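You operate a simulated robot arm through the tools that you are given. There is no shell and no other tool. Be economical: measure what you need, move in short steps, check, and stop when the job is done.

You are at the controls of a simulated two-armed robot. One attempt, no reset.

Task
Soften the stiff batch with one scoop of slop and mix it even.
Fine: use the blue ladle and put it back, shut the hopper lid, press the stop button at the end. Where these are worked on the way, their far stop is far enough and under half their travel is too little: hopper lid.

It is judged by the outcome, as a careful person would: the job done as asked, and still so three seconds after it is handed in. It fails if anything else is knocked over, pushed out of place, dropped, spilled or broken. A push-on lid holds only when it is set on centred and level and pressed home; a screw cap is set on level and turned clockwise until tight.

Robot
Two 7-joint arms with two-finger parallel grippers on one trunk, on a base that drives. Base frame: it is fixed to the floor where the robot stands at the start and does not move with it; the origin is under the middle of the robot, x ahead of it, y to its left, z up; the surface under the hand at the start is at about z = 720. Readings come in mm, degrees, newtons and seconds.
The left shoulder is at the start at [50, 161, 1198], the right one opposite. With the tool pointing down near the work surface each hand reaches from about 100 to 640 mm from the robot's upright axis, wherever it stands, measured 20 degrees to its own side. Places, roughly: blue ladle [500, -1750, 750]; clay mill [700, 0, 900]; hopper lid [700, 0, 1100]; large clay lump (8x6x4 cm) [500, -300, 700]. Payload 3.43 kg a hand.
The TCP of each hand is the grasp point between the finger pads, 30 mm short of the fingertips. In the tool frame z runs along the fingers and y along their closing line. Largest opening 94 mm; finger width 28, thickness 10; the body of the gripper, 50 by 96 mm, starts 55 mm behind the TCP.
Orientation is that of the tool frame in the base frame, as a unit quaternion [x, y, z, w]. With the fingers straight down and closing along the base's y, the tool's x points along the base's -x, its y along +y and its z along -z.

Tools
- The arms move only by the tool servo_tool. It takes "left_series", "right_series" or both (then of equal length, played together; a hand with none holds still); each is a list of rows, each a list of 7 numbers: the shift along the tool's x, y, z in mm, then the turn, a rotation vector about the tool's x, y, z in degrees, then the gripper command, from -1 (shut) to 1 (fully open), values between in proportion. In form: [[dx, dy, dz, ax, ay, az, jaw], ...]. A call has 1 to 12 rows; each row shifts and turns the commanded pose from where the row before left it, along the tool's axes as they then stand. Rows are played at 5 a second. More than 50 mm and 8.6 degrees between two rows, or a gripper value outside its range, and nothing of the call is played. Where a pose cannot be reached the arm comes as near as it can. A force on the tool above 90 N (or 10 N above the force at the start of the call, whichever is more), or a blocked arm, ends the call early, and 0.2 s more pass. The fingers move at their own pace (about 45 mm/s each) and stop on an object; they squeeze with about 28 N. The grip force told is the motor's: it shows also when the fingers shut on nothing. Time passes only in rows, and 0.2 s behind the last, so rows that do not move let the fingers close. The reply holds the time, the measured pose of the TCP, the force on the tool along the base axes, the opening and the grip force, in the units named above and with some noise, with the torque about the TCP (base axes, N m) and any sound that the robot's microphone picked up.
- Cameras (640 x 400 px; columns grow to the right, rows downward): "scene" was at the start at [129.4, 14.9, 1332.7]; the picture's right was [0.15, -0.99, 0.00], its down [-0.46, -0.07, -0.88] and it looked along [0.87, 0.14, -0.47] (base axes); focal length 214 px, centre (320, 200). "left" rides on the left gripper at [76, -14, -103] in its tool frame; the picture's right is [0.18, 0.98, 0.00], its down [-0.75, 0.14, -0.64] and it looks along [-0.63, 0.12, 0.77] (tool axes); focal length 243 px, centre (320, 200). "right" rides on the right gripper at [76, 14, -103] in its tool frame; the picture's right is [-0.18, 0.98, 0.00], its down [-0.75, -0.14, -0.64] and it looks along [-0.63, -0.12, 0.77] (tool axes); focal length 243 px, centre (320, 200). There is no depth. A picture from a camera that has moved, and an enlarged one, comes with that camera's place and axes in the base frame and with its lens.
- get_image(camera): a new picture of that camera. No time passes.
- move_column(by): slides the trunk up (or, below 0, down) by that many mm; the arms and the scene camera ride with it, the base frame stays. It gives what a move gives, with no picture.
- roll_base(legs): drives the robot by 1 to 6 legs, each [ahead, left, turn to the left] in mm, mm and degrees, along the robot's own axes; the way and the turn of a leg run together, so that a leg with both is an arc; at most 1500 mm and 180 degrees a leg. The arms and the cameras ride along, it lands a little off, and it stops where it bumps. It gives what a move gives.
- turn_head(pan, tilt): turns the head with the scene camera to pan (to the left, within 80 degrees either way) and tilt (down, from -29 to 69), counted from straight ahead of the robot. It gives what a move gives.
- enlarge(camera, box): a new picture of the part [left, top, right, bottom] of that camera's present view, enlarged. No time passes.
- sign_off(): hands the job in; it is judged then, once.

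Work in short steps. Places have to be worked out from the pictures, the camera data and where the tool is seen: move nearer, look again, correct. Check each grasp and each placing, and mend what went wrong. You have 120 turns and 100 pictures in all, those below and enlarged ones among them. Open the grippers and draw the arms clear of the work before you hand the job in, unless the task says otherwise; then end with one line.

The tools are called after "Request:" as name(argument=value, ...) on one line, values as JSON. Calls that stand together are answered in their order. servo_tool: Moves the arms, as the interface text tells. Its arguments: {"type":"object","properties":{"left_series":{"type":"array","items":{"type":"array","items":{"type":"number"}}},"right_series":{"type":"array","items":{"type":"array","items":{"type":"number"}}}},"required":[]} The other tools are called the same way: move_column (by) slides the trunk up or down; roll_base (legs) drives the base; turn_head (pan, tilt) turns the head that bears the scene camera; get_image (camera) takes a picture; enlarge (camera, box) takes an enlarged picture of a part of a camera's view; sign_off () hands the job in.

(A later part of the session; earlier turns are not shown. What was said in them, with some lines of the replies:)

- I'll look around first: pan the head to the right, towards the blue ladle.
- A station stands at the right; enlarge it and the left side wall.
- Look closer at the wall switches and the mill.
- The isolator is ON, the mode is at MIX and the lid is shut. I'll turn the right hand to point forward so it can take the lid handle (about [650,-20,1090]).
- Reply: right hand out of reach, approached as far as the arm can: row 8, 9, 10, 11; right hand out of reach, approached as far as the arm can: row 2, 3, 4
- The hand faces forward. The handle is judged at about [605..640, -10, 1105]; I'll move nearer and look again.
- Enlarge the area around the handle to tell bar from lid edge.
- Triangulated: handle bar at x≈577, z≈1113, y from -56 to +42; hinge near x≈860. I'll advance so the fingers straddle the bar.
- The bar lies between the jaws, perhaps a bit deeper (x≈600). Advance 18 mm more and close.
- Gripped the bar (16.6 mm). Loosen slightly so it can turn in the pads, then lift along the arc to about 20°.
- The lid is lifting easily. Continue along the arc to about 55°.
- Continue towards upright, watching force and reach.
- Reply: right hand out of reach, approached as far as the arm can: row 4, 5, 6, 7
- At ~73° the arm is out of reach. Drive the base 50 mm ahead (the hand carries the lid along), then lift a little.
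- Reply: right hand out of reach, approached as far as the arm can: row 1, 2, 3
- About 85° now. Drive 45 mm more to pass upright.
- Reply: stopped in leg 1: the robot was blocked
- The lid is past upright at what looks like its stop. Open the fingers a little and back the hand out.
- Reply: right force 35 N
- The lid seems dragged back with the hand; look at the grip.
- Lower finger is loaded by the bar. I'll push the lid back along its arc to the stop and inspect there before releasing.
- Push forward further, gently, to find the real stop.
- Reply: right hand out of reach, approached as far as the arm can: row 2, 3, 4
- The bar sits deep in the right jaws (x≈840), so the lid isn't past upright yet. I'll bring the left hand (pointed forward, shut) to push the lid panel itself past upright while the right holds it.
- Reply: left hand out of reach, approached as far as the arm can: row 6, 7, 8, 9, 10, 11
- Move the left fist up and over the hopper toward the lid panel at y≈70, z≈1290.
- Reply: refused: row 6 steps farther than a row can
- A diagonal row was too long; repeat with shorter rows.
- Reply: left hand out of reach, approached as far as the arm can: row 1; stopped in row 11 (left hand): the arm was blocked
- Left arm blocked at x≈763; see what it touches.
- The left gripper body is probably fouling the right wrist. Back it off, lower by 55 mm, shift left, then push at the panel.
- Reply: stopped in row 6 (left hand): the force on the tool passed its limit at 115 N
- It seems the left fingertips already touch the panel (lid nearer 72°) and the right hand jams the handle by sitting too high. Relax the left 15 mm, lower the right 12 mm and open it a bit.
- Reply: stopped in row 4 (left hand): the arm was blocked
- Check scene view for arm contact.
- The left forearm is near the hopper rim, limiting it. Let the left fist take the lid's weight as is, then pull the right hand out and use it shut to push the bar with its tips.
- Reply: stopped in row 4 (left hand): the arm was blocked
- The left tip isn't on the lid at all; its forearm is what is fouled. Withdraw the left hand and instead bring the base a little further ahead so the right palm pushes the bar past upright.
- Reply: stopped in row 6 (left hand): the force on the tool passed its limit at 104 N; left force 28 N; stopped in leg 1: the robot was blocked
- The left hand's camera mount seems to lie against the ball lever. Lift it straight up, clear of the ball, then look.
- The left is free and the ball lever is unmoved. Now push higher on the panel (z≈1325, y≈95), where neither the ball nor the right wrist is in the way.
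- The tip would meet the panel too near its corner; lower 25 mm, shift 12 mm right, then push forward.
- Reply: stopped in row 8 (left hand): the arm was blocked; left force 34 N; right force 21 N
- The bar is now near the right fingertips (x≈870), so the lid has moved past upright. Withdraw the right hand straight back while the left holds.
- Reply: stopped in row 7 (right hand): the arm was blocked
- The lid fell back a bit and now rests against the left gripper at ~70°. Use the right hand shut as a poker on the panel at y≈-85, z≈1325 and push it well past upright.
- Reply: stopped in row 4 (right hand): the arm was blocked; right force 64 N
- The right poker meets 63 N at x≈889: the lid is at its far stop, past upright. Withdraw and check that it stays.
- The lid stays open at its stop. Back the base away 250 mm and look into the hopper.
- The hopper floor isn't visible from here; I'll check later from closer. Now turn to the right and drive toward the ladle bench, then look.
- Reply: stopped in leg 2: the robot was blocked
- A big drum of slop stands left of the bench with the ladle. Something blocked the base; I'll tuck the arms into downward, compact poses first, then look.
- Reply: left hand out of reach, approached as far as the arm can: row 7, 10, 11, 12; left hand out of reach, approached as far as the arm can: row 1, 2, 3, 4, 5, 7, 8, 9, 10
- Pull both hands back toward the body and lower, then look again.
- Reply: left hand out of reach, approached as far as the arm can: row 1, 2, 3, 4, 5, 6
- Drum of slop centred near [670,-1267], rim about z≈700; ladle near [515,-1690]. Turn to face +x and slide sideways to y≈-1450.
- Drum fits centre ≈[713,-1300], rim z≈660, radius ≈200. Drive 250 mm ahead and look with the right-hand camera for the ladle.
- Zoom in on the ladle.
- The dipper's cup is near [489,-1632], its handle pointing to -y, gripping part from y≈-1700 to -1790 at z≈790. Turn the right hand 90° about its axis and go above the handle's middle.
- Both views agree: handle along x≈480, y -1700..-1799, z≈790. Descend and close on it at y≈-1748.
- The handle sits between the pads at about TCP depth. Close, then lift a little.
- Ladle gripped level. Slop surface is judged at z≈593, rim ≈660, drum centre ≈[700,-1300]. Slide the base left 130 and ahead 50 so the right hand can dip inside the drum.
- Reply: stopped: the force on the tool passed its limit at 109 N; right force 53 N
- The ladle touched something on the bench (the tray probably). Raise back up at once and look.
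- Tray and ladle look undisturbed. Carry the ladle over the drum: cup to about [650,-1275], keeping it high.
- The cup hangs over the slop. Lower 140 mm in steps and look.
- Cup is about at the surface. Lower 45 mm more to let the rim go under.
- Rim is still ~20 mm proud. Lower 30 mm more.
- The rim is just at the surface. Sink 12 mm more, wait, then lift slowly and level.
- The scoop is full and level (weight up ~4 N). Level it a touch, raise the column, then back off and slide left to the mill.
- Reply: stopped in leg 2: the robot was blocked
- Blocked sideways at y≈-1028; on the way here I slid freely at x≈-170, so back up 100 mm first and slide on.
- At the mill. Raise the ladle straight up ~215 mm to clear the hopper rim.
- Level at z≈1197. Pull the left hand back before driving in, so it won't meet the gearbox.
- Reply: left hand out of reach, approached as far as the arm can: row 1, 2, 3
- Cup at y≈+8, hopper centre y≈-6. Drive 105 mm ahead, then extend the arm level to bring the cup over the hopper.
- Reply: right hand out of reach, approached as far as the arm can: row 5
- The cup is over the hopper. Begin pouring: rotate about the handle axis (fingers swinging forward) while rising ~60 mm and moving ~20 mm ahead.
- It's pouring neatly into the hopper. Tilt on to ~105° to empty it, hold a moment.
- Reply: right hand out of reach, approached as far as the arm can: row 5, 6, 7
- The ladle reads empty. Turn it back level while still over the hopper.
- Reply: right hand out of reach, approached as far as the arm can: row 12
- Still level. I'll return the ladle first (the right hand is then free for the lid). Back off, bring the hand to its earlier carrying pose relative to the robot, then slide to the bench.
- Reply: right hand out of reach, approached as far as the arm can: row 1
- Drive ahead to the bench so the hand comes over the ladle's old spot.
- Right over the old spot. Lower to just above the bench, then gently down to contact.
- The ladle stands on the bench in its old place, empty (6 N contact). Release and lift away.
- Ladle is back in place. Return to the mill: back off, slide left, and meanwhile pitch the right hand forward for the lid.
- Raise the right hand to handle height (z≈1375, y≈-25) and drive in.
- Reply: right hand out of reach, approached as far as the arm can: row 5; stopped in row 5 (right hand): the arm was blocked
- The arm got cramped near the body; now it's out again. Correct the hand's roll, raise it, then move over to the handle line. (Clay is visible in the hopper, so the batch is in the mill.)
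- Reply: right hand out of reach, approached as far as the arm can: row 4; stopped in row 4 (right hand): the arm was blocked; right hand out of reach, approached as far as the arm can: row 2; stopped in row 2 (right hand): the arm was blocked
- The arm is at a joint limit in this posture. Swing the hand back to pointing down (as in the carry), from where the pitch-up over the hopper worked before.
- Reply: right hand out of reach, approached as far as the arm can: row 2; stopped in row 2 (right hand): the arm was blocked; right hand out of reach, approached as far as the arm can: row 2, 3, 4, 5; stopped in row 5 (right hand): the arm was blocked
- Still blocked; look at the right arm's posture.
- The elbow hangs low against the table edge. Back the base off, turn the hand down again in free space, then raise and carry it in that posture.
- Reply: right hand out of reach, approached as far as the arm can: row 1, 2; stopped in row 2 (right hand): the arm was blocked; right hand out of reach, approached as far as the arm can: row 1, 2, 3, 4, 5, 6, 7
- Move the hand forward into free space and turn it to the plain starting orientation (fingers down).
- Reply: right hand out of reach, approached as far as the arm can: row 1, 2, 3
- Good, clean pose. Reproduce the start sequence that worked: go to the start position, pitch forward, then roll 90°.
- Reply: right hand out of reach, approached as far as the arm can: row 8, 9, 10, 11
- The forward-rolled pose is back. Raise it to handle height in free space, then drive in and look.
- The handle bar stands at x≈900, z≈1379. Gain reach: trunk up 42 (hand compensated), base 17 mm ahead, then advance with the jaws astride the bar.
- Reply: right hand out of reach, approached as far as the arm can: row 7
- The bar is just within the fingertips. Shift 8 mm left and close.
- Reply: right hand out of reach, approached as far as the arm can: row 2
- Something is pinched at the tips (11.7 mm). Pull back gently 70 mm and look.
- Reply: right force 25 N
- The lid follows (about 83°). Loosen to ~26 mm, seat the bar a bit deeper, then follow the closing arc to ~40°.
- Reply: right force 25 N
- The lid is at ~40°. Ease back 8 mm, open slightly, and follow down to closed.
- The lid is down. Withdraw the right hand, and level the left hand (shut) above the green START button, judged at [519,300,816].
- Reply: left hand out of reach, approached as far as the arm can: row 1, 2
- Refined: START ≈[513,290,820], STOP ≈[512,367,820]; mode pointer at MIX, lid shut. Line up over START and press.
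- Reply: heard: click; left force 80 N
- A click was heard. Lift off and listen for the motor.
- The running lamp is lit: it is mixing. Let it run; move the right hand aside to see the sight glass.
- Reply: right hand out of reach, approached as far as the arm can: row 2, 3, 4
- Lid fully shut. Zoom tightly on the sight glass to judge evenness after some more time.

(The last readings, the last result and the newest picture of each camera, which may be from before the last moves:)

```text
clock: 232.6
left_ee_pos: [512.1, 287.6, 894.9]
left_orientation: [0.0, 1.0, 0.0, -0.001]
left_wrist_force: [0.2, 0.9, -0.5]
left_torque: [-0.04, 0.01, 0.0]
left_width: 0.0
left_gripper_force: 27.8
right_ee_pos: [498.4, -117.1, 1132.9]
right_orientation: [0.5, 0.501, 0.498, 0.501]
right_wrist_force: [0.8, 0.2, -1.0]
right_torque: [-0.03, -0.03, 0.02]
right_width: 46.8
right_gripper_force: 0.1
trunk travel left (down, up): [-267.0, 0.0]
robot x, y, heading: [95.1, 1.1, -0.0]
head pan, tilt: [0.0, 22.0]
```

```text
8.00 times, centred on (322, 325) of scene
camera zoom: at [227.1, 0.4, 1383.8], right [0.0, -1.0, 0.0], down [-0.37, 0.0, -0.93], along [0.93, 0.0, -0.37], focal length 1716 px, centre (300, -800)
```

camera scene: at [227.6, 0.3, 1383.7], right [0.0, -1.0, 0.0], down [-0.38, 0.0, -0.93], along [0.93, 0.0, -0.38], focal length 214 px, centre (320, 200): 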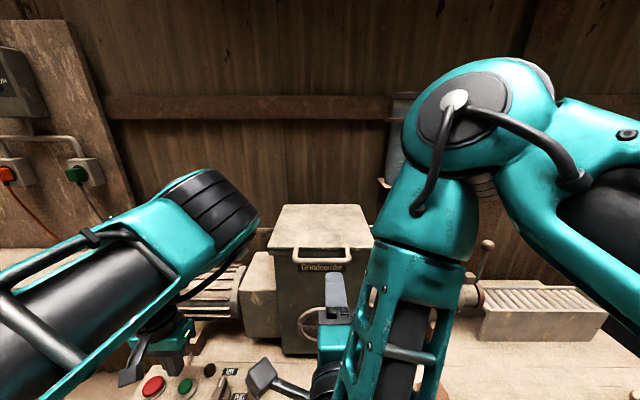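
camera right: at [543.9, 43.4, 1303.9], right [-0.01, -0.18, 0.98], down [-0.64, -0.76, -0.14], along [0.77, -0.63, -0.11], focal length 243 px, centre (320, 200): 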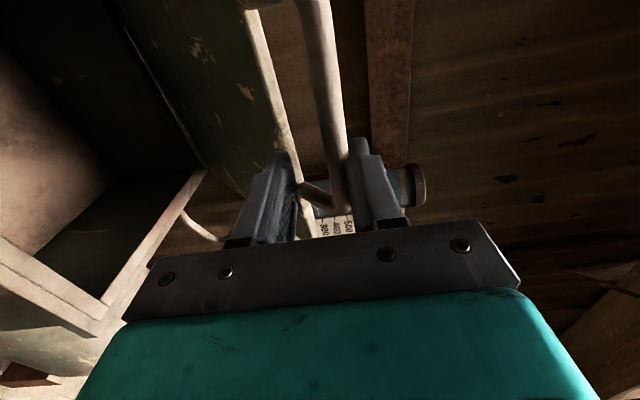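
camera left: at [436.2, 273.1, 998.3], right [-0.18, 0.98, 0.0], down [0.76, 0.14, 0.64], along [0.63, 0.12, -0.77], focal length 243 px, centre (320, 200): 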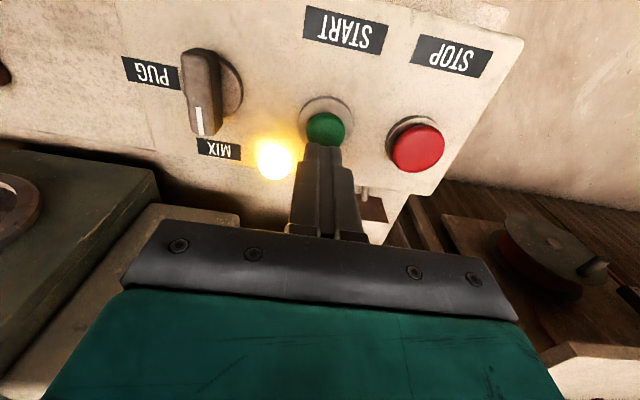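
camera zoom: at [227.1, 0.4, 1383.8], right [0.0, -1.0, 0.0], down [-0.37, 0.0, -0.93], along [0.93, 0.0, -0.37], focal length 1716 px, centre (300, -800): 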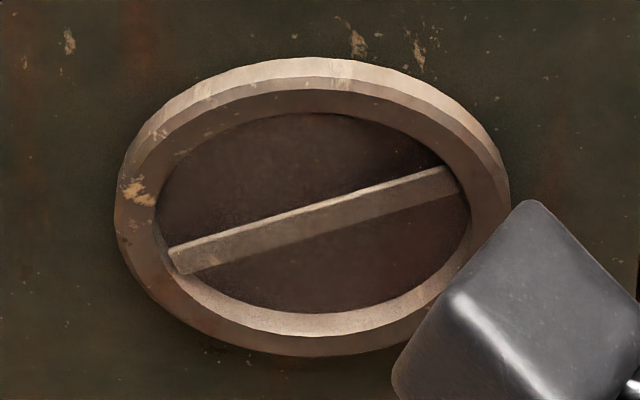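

The glass shows an even dark-brown mass. Let it mix another half minute to be safe.

Request:
servo_tool(left_series=[[0, 0, 0, 0, 0, 0, -1], [0, 0, 0, 0, 0, 0, -1], [0, 0, 0, 0, 0, 0, -1], [0, 0, 0, 0, 0, 0, -1], [0, 0, 0, 0, 0, 0, -1], [0, 0, 0, 0, 0, 0, -1], [0, 0, 0, 0, 0, 0, -1], [0, 0, 0, 0, 0, 0, -1], [0, 0, 0, 0, 0, 0, -1], [0, 0, 0, 0, 0, 0, -1], [0, 0, 0, 0, 0, 0, -1], [0, 0, 0, 0, 0, 0, -1]])

Request:
servo_tool(left_series=[[0, 0, 0, 0, 0, 0, -1], [0, 0, 0, 0, 0, 0, -1], [0, 0, 0, 0, 0, 0, -1], [0, 0, 0, 0, 0, 0, -1], [0, 0, 0, 0, 0, 0, -1], [0, 0, 0, 0, 0, 0, -1], [0, 0, 0, 0, 0, 0, -1], [0, 0, 0, 0, 0, 0, -1], [0, 0, 0, 0, 0, 0, -1], [0, 0, 0, 0, 0, 0, -1], [0, 0, 0, 0, 0, 0, -1], [0, 0, 0, 0, 0, 0, -1]])

Request:
servo_tool(left_series=[[0, 0, 0, 0, 0, 0, -1], [0, 0, 0, 0, 0, 0, -1], [0, 0, 0, 0, 0, 0, -1], [0, 0, 0, 0, 0, 0, -1], [0, 0, 0, 0, 0, 0, -1], [0, 0, 0, 0, 0, 0, -1], [0, 0, 0, 0, 0, 0, -1], [0, 0, 0, 0, 0, 0, -1], [0, 0, 0, 0, 0, 0, -1], [0, 0, 0, 0, 0, 0, -1], [0, 0, 0, 0, 0, 0, -1], [0, 0, 0, 0, 0, 0, -1]])

Request:
servo_tool(left_series=[[0, 0, 0, 0, 0, 0, -1], [0, 0, 0, 0, 0, 0, -1], [0, 0, 0, 0, 0, 0, -1], [0, 0, 0, 0, 0, 0, -1], [0, 0, 0, 0, 0, 0, -1], [0, 0, 0, 0, 0, 0, -1], [0, 0, 0, 0, 0, 0, -1], [0, 0, 0, 0, 0, 0, -1], [0, 0, 0, 0, 0, 0, -1], [0, 0, 0, 0, 0, 0, -1], [0, 0, 0, 0, 0, 0, -1], [0, 0, 0, 0, 0, 0, -1]])

Request:
servo_tool(left_series=[[0, 0, 0, 0, 0, 0, -1], [0, 0, 0, 0, 0, 0, -1], [0, 0, 0, 0, 0, 0, -1], [0, 0, 0, 0, 0, 0, -1], [0, 0, 0, 0, 0, 0, -1], [0, 0, 0, 0, 0, 0, -1], [0, 0, 0, 0, 0, 0, -1], [0, 0, 0, 0, 0, 0, -1], [0, 0, 0, 0, 0, 0, -1], [0, 0, 0, 0, 0, 0, -1], [0, 0, 0, 0, 0, 0, -1], [0, 0, 0, 0, 0, 0, -1]])

Request:
enlarge(camera="scene", box=[300, 300, 345, 350])

```text
clock: 235.2
left_ee_pos: [510.9, 286.7, 895.4]
left_orientation: [0.0, 1.0, 0.0, -0.001]
left_wrist_force: [-0.6, -0.2, -0.4]
left_torque: [0.01, -0.04, 0.02]
left_width: 0.0
left_gripper_force: 27.8
right_ee_pos: [499.1, -115.8, 1133.4]
right_orientation: [0.5, 0.5, 0.498, 0.501]
right_wrist_force: [-0.3, -0.2, 0.1]
right_torque: [0.03, 0.0, -0.01]
right_width: 46.9
right_gripper_force: 0.1
trunk travel left (down, up): [-267.0, 0.0]
robot x, y, heading: [90.7, 1.2, -0.1]
head pan, tilt: [0.0, 22.0]
```

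```text
clock: 237.8
left_ee_pos: [512.7, 288.4, 895.3]
left_orientation: [0.0, 1.0, -0.001, -0.001]
left_wrist_force: [0.7, -0.5, -1.0]
left_torque: [0.01, 0.0, -0.02]
left_width: 0.0
left_gripper_force: 28.1
right_ee_pos: [498.6, -114.2, 1132.8]
right_orientation: [0.5, 0.5, 0.498, 0.501]
right_wrist_force: [0.0, -0.2, -0.2]
right_torque: [0.02, 0.03, 0.01]
right_width: 46.8
right_gripper_force: 0.0
trunk travel left (down, up): [-267.0, 0.0]
robot x, y, heading: [95.4, 3.2, -0.0]
head pan, tilt: [0.0, 22.0]
```

```text
clock: 240.4
left_ee_pos: [512.4, 288.5, 896.1]
left_orientation: [0.0, 1.0, 0.0, -0.001]
left_wrist_force: [-0.4, 0.1, 0.3]
left_torque: [0.02, 0.01, -0.01]
left_width: 0.2
left_gripper_force: 27.9
right_ee_pos: [497.9, -116.0, 1134.0]
right_orientation: [0.5, 0.5, 0.498, 0.501]
right_wrist_force: [-0.7, -0.2, -0.9]
right_torque: [0.0, -0.01, -0.02]
right_width: 47.2
right_gripper_force: 0.1
trunk travel left (down, up): [-267.0, 0.0]
robot x, y, heading: [92.7, -0.6, -0.1]
head pan, tilt: [0.0, 22.0]
```

```text
clock: 243.0
left_ee_pos: [511.2, 288.0, 895.7]
left_orientation: [0.0, 1.0, 0.001, -0.001]
left_wrist_force: [-0.1, 0.3, 0.4]
left_torque: [0.0, 0.01, -0.02]
left_width: 0.2
left_gripper_force: 28.4
right_ee_pos: [498.8, -115.4, 1133.6]
right_orientation: [0.5, 0.501, 0.498, 0.501]
right_wrist_force: [-0.6, 0.0, 0.0]
right_torque: [-0.02, -0.04, -0.02]
right_width: 47.0
right_gripper_force: 0.1
trunk travel left (down, up): [-267.0, 0.0]
robot x, y, heading: [96.1, 1.9, -0.0]
head pan, tilt: [0.0, 22.0]
```

```text
clock: 245.6
left_ee_pos: [512.5, 286.9, 894.9]
left_orientation: [0.0, 1.0, 0.0, -0.001]
left_wrist_force: [-0.6, 0.3, 0.2]
left_torque: [0.0, -0.03, 0.01]
left_width: 0.1
left_gripper_force: 28.3
right_ee_pos: [498.5, -115.3, 1134.0]
right_orientation: [0.501, 0.5, 0.497, 0.501]
right_wrist_force: [0.4, -0.7, -1.0]
right_torque: [-0.02, 0.0, 0.04]
right_width: 47.0
right_gripper_force: 0.0
trunk travel left (down, up): [-267.0, 0.0]
robot x, y, heading: [94.6, 0.2, -0.2]
head pan, tilt: [0.0, 22.0]
```

```text
8.00 times, centred on (322, 325) of scene
camera zoom: at [227.1, 0.4, 1383.8], right [0.0, -1.0, 0.0], down [-0.37, 0.0, -0.93], along [0.93, 0.0, -0.37], focal length 1716 px, centre (300, -800)
```

zoom: 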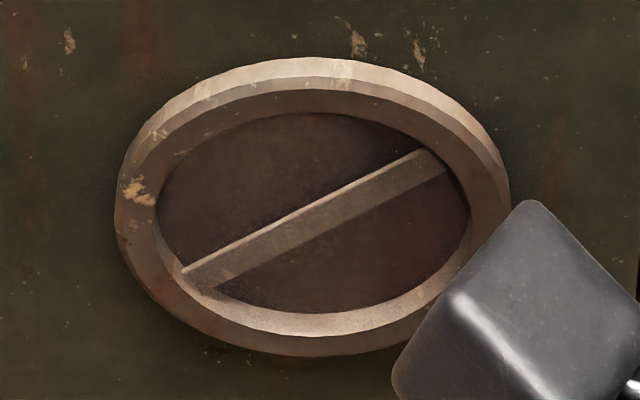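

The paddle turns and the content looks uniform. Another ~20 s of mixing for certainty.

Request:
servo_tool(left_series=[[0, 0, 0, 0, 0, 0, -1], [0, 0, 0, 0, 0, 0, -1], [0, 0, 0, 0, 0, 0, -1], [0, 0, 0, 0, 0, 0, -1], [0, 0, 0, 0, 0, 0, -1], [0, 0, 0, 0, 0, 0, -1], [0, 0, 0, 0, 0, 0, -1], [0, 0, 0, 0, 0, 0, -1], [0, 0, 0, 0, 0, 0, -1], [0, 0, 0, 0, 0, 0, -1], [0, 0, 0, 0, 0, 0, -1], [0, 0, 0, 0, 0, 0, -1]])

Request:
servo_tool(left_series=[[0, 0, 0, 0, 0, 0, -1], [0, 0, 0, 0, 0, 0, -1], [0, 0, 0, 0, 0, 0, -1], [0, 0, 0, 0, 0, 0, -1], [0, 0, 0, 0, 0, 0, -1], [0, 0, 0, 0, 0, 0, -1], [0, 0, 0, 0, 0, 0, -1], [0, 0, 0, 0, 0, 0, -1], [0, 0, 0, 0, 0, 0, -1], [0, 0, 0, 0, 0, 0, -1], [0, 0, 0, 0, 0, 0, -1], [0, 0, 0, 0, 0, 0, -1]])

Request:
servo_tool(left_series=[[0, 0, 0, 0, 0, 0, -1], [0, 0, 0, 0, 0, 0, -1], [0, 0, 0, 0, 0, 0, -1], [0, 0, 0, 0, 0, 0, -1], [0, 0, 0, 0, 0, 0, -1], [0, 0, 0, 0, 0, 0, -1], [0, 0, 0, 0, 0, 0, -1], [0, 0, 0, 0, 0, 0, -1], [0, 0, 0, 0, 0, 0, -1], [0, 0, 0, 0, 0, 0, -1], [0, 0, 0, 0, 0, 0, -1], [0, 0, 0, 0, 0, 0, -1]])

Request:
servo_tool(left_series=[[0, 0, 0, 0, 0, 0, -1], [0, 0, 0, 0, 0, 0, -1], [0, 0, 0, 0, 0, 0, -1], [0, 0, 0, 0, 0, 0, -1], [0, 0, 0, 0, 0, 0, -1], [0, 0, 0, 0, 0, 0, -1], [0, 0, 0, 0, 0, 0, -1], [0, 0, 0, 0, 0, 0, -1], [0, 0, 0, 0, 0, 0, -1], [0, 0, 0, 0, 0, 0, -1], [0, 0, 0, 0, 0, 0, -1], [0, 0, 0, 0, 0, 0, -1]])

Request:
servo_tool(left_series=[[0, 0, 0, 0, 0, 0, -1], [0, 0, 0, 0, 0, 0, -1], [0, 0, 0, 0, 0, 0, -1], [0, 0, 0, 0, 0, 0, -1], [0, 0, 0, 0, 0, 0, -1], [0, 0, 0, 0, 0, 0, -1], [0, 0, 0, 0, 0, 0, -1], [0, 0, 0, 0, 0, 0, -1], [0, 0, 0, 0, 0, 0, -1], [0, 0, 0, 0, 0, 0, -1], [0, 0, 0, 0, 0, 0, -1], [0, 0, 0, 0, 0, 0, -1]])

Request:
servo_tool(left_series=[[0, 0, 0, 0, 0, 0, -1], [0, 0, 0, 0, 0, 0, -1], [0, 0, 0, 0, 0, 0, -1], [0, 0, 0, 0, 0, 0, -1], [0, 0, 0, 0, 0, 0, -1], [0, 0, 0, 0, 0, 0, -1], [0, 0, 0, 0, 0, 0, -1], [0, 0, 0, 0, 0, 0, -1], [0, 0, 0, 0, 0, 0, -1], [0, 0, 0, 0, 0, 0, -1], [0, 0, 0, 0, 0, 0, -1], [0, 0, 0, 0, 0, 0, -1]])

Request:
servo_tool(left_series=[[0, 0, 0, 0, 0, 0, -1], [0, 0, 0, 0, 0, 0, -1], [0, 0, 0, 0, 0, 0, -1], [0, 0, 0, 0, 0, 0, -1], [0, 0, 0, 0, 0, 0, -1], [0, 0, 0, 0, 0, 0, -1], [0, 0, 0, 0, 0, 0, -1], [0, 0, 0, 0, 0, 0, -1], [0, 0, 0, 0, 0, 0, -1], [0, 0, 0, 0, 0, 0, -1], [0, 0, 0, 0, 0, 0, -1], [0, 0, 0, 0, 0, 0, -1]])

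Request:
servo_tool(left_series=[[0, 26, 0, 0, 0, 0, -1], [0, 26, 0, 0, 0, 0, -1], [0, 27, 0, 0, 0, 0, -1], [0, 0, 0, 0, 0, 0, -1]])

Request:
get_image(camera="left")

```text
clock: 248.2
left_ee_pos: [512.7, 287.8, 895.0]
left_orientation: [0.0, 1.0, 0.0, -0.002]
left_wrist_force: [0.3, -0.1, -0.3]
left_torque: [0.03, 0.0, -0.03]
left_width: 0.0
left_gripper_force: 28.2
right_ee_pos: [497.8, -115.0, 1132.9]
right_orientation: [0.501, 0.5, 0.498, 0.501]
right_wrist_force: [-0.2, 0.1, 0.0]
right_torque: [0.0, -0.03, -0.02]
right_width: 47.0
right_gripper_force: 0.1
trunk travel left (down, up): [-267.0, 0.0]
robot x, y, heading: [91.3, 1.1, 0.1]
head pan, tilt: [0.0, 22.0]
```

```text
clock: 250.8
left_ee_pos: [511.3, 287.7, 894.9]
left_orientation: [-0.001, 1.0, 0.0, -0.001]
left_wrist_force: [-0.7, -0.1, 0.6]
left_torque: [-0.01, 0.01, 0.01]
left_width: 0.2
left_gripper_force: 28.2
right_ee_pos: [497.8, -115.8, 1133.2]
right_orientation: [0.5, 0.5, 0.498, 0.502]
right_wrist_force: [0.0, -0.6, 0.0]
right_torque: [0.0, 0.0, -0.02]
right_width: 47.1
right_gripper_force: 0.1
trunk travel left (down, up): [-267.0, 0.0]
robot x, y, heading: [92.8, -0.6, -0.3]
head pan, tilt: [0.0, 22.0]
```

```text
clock: 253.4
left_ee_pos: [512.6, 289.1, 895.2]
left_orientation: [0.0, 1.0, -0.001, 0.0]
left_wrist_force: [-0.3, 0.2, 1.0]
left_torque: [-0.01, 0.05, 0.01]
left_width: 0.0
left_gripper_force: 27.9
right_ee_pos: [498.6, -116.4, 1132.7]
right_orientation: [0.5, 0.5, 0.498, 0.502]
right_wrist_force: [0.0, -0.4, 0.8]
right_torque: [0.01, 0.04, 0.01]
right_width: 47.0
right_gripper_force: 0.0
trunk travel left (down, up): [-267.0, 0.0]
robot x, y, heading: [91.2, -2.0, -0.2]
head pan, tilt: [0.0, 22.0]
```

```text
clock: 256.0
left_ee_pos: [513.6, 287.8, 895.9]
left_orientation: [0.0, 1.0, 0.0, -0.001]
left_wrist_force: [0.6, 0.0, 0.3]
left_torque: [0.0, -0.02, -0.02]
left_width: 0.0
left_gripper_force: 28.0
right_ee_pos: [498.7, -115.9, 1132.5]
right_orientation: [0.501, 0.501, 0.498, 0.501]
right_wrist_force: [-0.4, -0.5, 0.2]
right_torque: [0.01, 0.03, -0.03]
right_width: 46.8
right_gripper_force: 0.1
trunk travel left (down, up): [-267.0, 0.0]
robot x, y, heading: [95.8, -1.9, -0.1]
head pan, tilt: [0.0, 22.0]
```

```text
clock: 258.6
left_ee_pos: [512.5, 287.9, 895.9]
left_orientation: [0.0, 1.0, 0.0, -0.001]
left_wrist_force: [-0.2, 0.2, -0.1]
left_torque: [0.02, 0.01, 0.02]
left_width: 0.2
left_gripper_force: 27.7
right_ee_pos: [498.1, -115.2, 1133.5]
right_orientation: [0.5, 0.5, 0.498, 0.502]
right_wrist_force: [0.9, 0.9, 0.5]
right_torque: [0.01, 0.0, 0.0]
right_width: 47.0
right_gripper_force: 0.1
trunk travel left (down, up): [-267.0, 0.0]
robot x, y, heading: [96.1, -0.6, -0.1]
head pan, tilt: [0.0, 22.0]
```

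```text
clock: 261.2
left_ee_pos: [512.0, 288.5, 895.2]
left_orientation: [0.0, 1.0, 0.0, 0.0]
left_wrist_force: [0.3, -0.5, -0.6]
left_torque: [0.04, -0.04, 0.01]
left_width: 0.0
left_gripper_force: 28.4
right_ee_pos: [497.0, -115.9, 1134.0]
right_orientation: [0.5, 0.5, 0.498, 0.502]
right_wrist_force: [0.1, -0.6, 0.9]
right_torque: [-0.02, -0.01, -0.02]
right_width: 46.7
right_gripper_force: 0.1
trunk travel left (down, up): [-267.0, 0.0]
robot x, y, heading: [93.9, 0.7, 0.1]
head pan, tilt: [0.0, 22.0]
```

```text
clock: 263.8
left_ee_pos: [511.7, 287.7, 894.7]
left_orientation: [0.0, 1.0, 0.0, -0.001]
left_wrist_force: [-0.1, 0.3, 0.7]
left_torque: [-0.01, 0.01, -0.03]
left_width: 0.0
left_gripper_force: 28.2
right_ee_pos: [500.2, -116.1, 1133.4]
right_orientation: [0.5, 0.5, 0.498, 0.502]
right_wrist_force: [0.3, -0.5, -0.4]
right_torque: [0.0, 0.01, -0.01]
right_width: 46.8
right_gripper_force: 0.0
trunk travel left (down, up): [-267.0, 0.0]
robot x, y, heading: [97.5, -1.9, -0.4]
head pan, tilt: [0.0, 22.0]
```

```text
clock: 264.8
left_ee_pos: [510.0, 365.2, 894.3]
left_orientation: [0.0, 1.0, -0.001, -0.001]
left_wrist_force: [0.5, 0.2, 0.4]
left_torque: [0.01, -0.06, -0.01]
left_width: 0.0
left_gripper_force: 28.3
right_ee_pos: [499.6, -115.5, 1133.3]
right_orientation: [0.5, 0.501, 0.498, 0.501]
right_wrist_force: [-0.3, -0.4, 0.4]
right_torque: [-0.02, 0.0, 0.03]
right_width: 46.9
right_gripper_force: 0.1
trunk travel left (down, up): [-267.0, 0.0]
robot x, y, heading: [93.9, 1.2, 0.1]
head pan, tilt: [0.0, 22.0]
```

```text
4 pictures are left
camera left: at [435.3, 350.7, 996.7], right [-0.18, 0.98, 0.0], down [0.76, 0.14, 0.64], along [0.63, 0.12, -0.77], focal length 243 px, centre (320, 200)
```

left: 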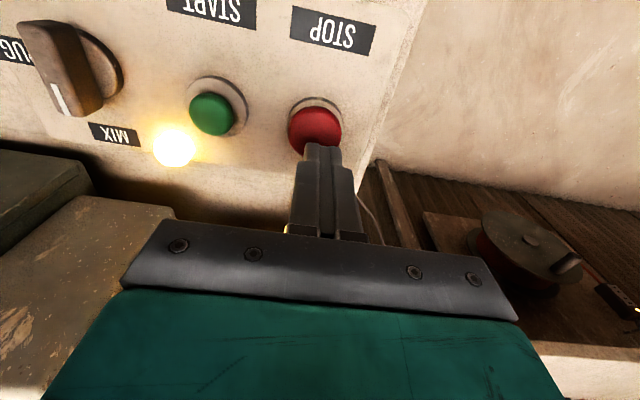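

The finger is over STOP; mixed about 41 s. Press STOP.

Request:
servo_tool(left_series=[[2, -3, 20, 0, 0, 0, -1], [0, 0, 12, 0, 0, 0, -1], [0, 0, 5, 0, 0, 0, -1], [0, 0, 4, 0, 0, 0, -1], [0, 0, 4, 0, 0, 0, -1], [0, 0, 0, 0, 0, 0, -1]])

Request:
servo_tool(left_series=[[0, 0, -15, 0, 0, 0, -1], [0, 0, -20, 0, 0, 0, -1], [0, 0, -25, 0, 0, 0, -1], [0, 0, -30, 0, 0, 0, 0], [0, 0, 0, 0, 0, 0, 0]])

Request:
get_image(camera="left")

```text
clock: 266.2
left_ee_pos: [509.6, 362.4, 855.9]
left_orientation: [0.001, 1.0, 0.002, 0.004]
left_wrist_force: [-13.3, -14.4, 61.1]
left_torque: [-0.48, 0.71, -0.1]
left_width: 0.1
left_gripper_force: 28.1
right_ee_pos: [493.4, -119.1, 1135.0]
right_orientation: [0.501, 0.498, 0.5, 0.501]
right_wrist_force: [0.6, 0.9, 0.1]
right_torque: [0.01, 0.01, 0.0]
right_width: 47.0
right_gripper_force: 0.1
trunk travel left (down, up): [-267.0, 0.0]
robot x, y, heading: [94.6, -1.9, -0.1]
head pan, tilt: [0.0, 22.0]
heard: click
```

```text
clock: 267.4
left_ee_pos: [511.3, 362.1, 937.4]
left_orientation: [-0.001, 1.0, 0.0, -0.002]
left_wrist_force: [-0.3, 0.1, -1.0]
left_torque: [0.01, -0.01, -0.03]
left_width: 47.2
left_gripper_force: 0.1
right_ee_pos: [498.6, -115.6, 1133.0]
right_orientation: [0.501, 0.5, 0.498, 0.501]
right_wrist_force: [-0.2, -0.9, 0.2]
right_torque: [-0.03, -0.01, -0.02]
right_width: 46.9
right_gripper_force: 0.1
trunk travel left (down, up): [-267.0, 0.0]
robot x, y, heading: [97.4, -2.5, -0.1]
head pan, tilt: [0.0, 22.0]
```

```text
3 pictures are left
camera left: at [435.5, 347.7, 1041.1], right [-0.18, 0.98, 0.0], down [0.76, 0.14, 0.64], along [0.63, 0.12, -0.77], focal length 243 px, centre (320, 200)
```

left: 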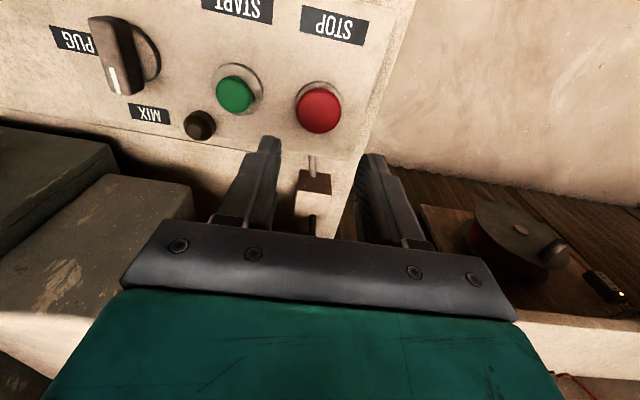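

The lamp is out after a click: the mill is stopped. Open both grippers and back the robot clear, then take a last look.

Request:
servo_tool(left_series=[[0, 0, -30, 0, 0, 0, 1], [0, 0, -30, 0, 0, 0, 1], [0, 0, 0, 0, 0, 0, 1]], right_series=[[0, 0, 0, 0, 0, 0, 1], [0, 0, 0, 0, 0, 0, 1], [0, 0, 0, 0, 0, 0, 1]])

Request:
roll_base(legs=[[-250, 0, 0]])

Request:
get_image(camera="scene")

```text
clock: 268.2
left_ee_pos: [511.3, 365.0, 999.0]
left_orientation: [0.0, 1.0, 0.0, -0.001]
left_wrist_force: [0.1, -0.8, -0.4]
left_torque: [0.04, -0.01, 0.02]
left_width: 93.8
left_gripper_force: 0.0
right_ee_pos: [497.5, -116.4, 1132.9]
right_orientation: [0.501, 0.5, 0.497, 0.501]
right_wrist_force: [0.2, -0.3, 0.0]
right_torque: [0.03, 0.0, -0.02]
right_width: 93.7
right_gripper_force: 0.0
trunk travel left (down, up): [-267.0, 0.0]
robot x, y, heading: [93.9, -2.0, -0.1]
head pan, tilt: [0.0, 22.0]
```

```text
clock: 270.1
left_ee_pos: [258.9, 363.6, 1001.0]
left_orientation: [0.0, 1.0, 0.0, -0.001]
left_wrist_force: [-0.3, -0.3, 0.3]
left_torque: [-0.04, 0.02, -0.05]
left_width: 94.0
left_gripper_force: 0.0
right_ee_pos: [246.7, -115.0, 1135.0]
right_orientation: [0.501, 0.5, 0.498, 0.501]
right_wrist_force: [-0.7, -0.3, 0.2]
right_torque: [-0.02, -0.01, 0.0]
right_width: 93.9
right_gripper_force: 0.1
trunk travel left (down, up): [-267.0, 0.0]
robot x, y, heading: [-154.5, -0.0, 0.0]
head pan, tilt: [0.0, 22.0]
```

```text
2 pictures are left
camera scene: at [-24.9, 0.7, 1383.9], right [0.0, -1.0, 0.0], down [-0.37, 0.0, -0.93], along [0.93, 0.0, -0.37], focal length 214 px, centre (320, 200)
```

scene: 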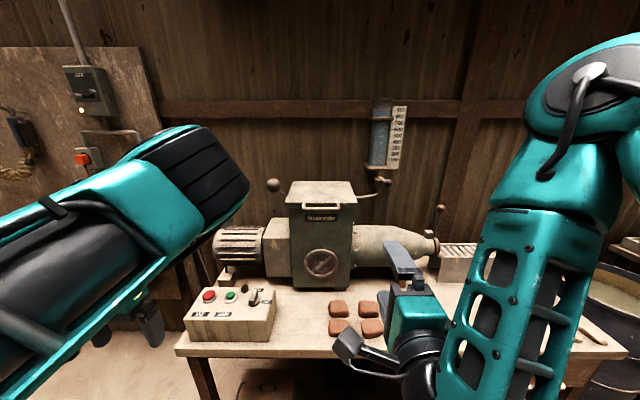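

The lid is shut, the mill stopped, the lumps where they were, and the ladle is back on its bench. Handing in.

Request:
sign_off()

```text
The job is handed in.
```

I poured one ladle of slop into the stiff batch, shut the hopper lid, ran the mill on MIX for about 41 s, and pressed stop. The batch looked even through the sight glass. The blue ladle is back in its place on the bench.
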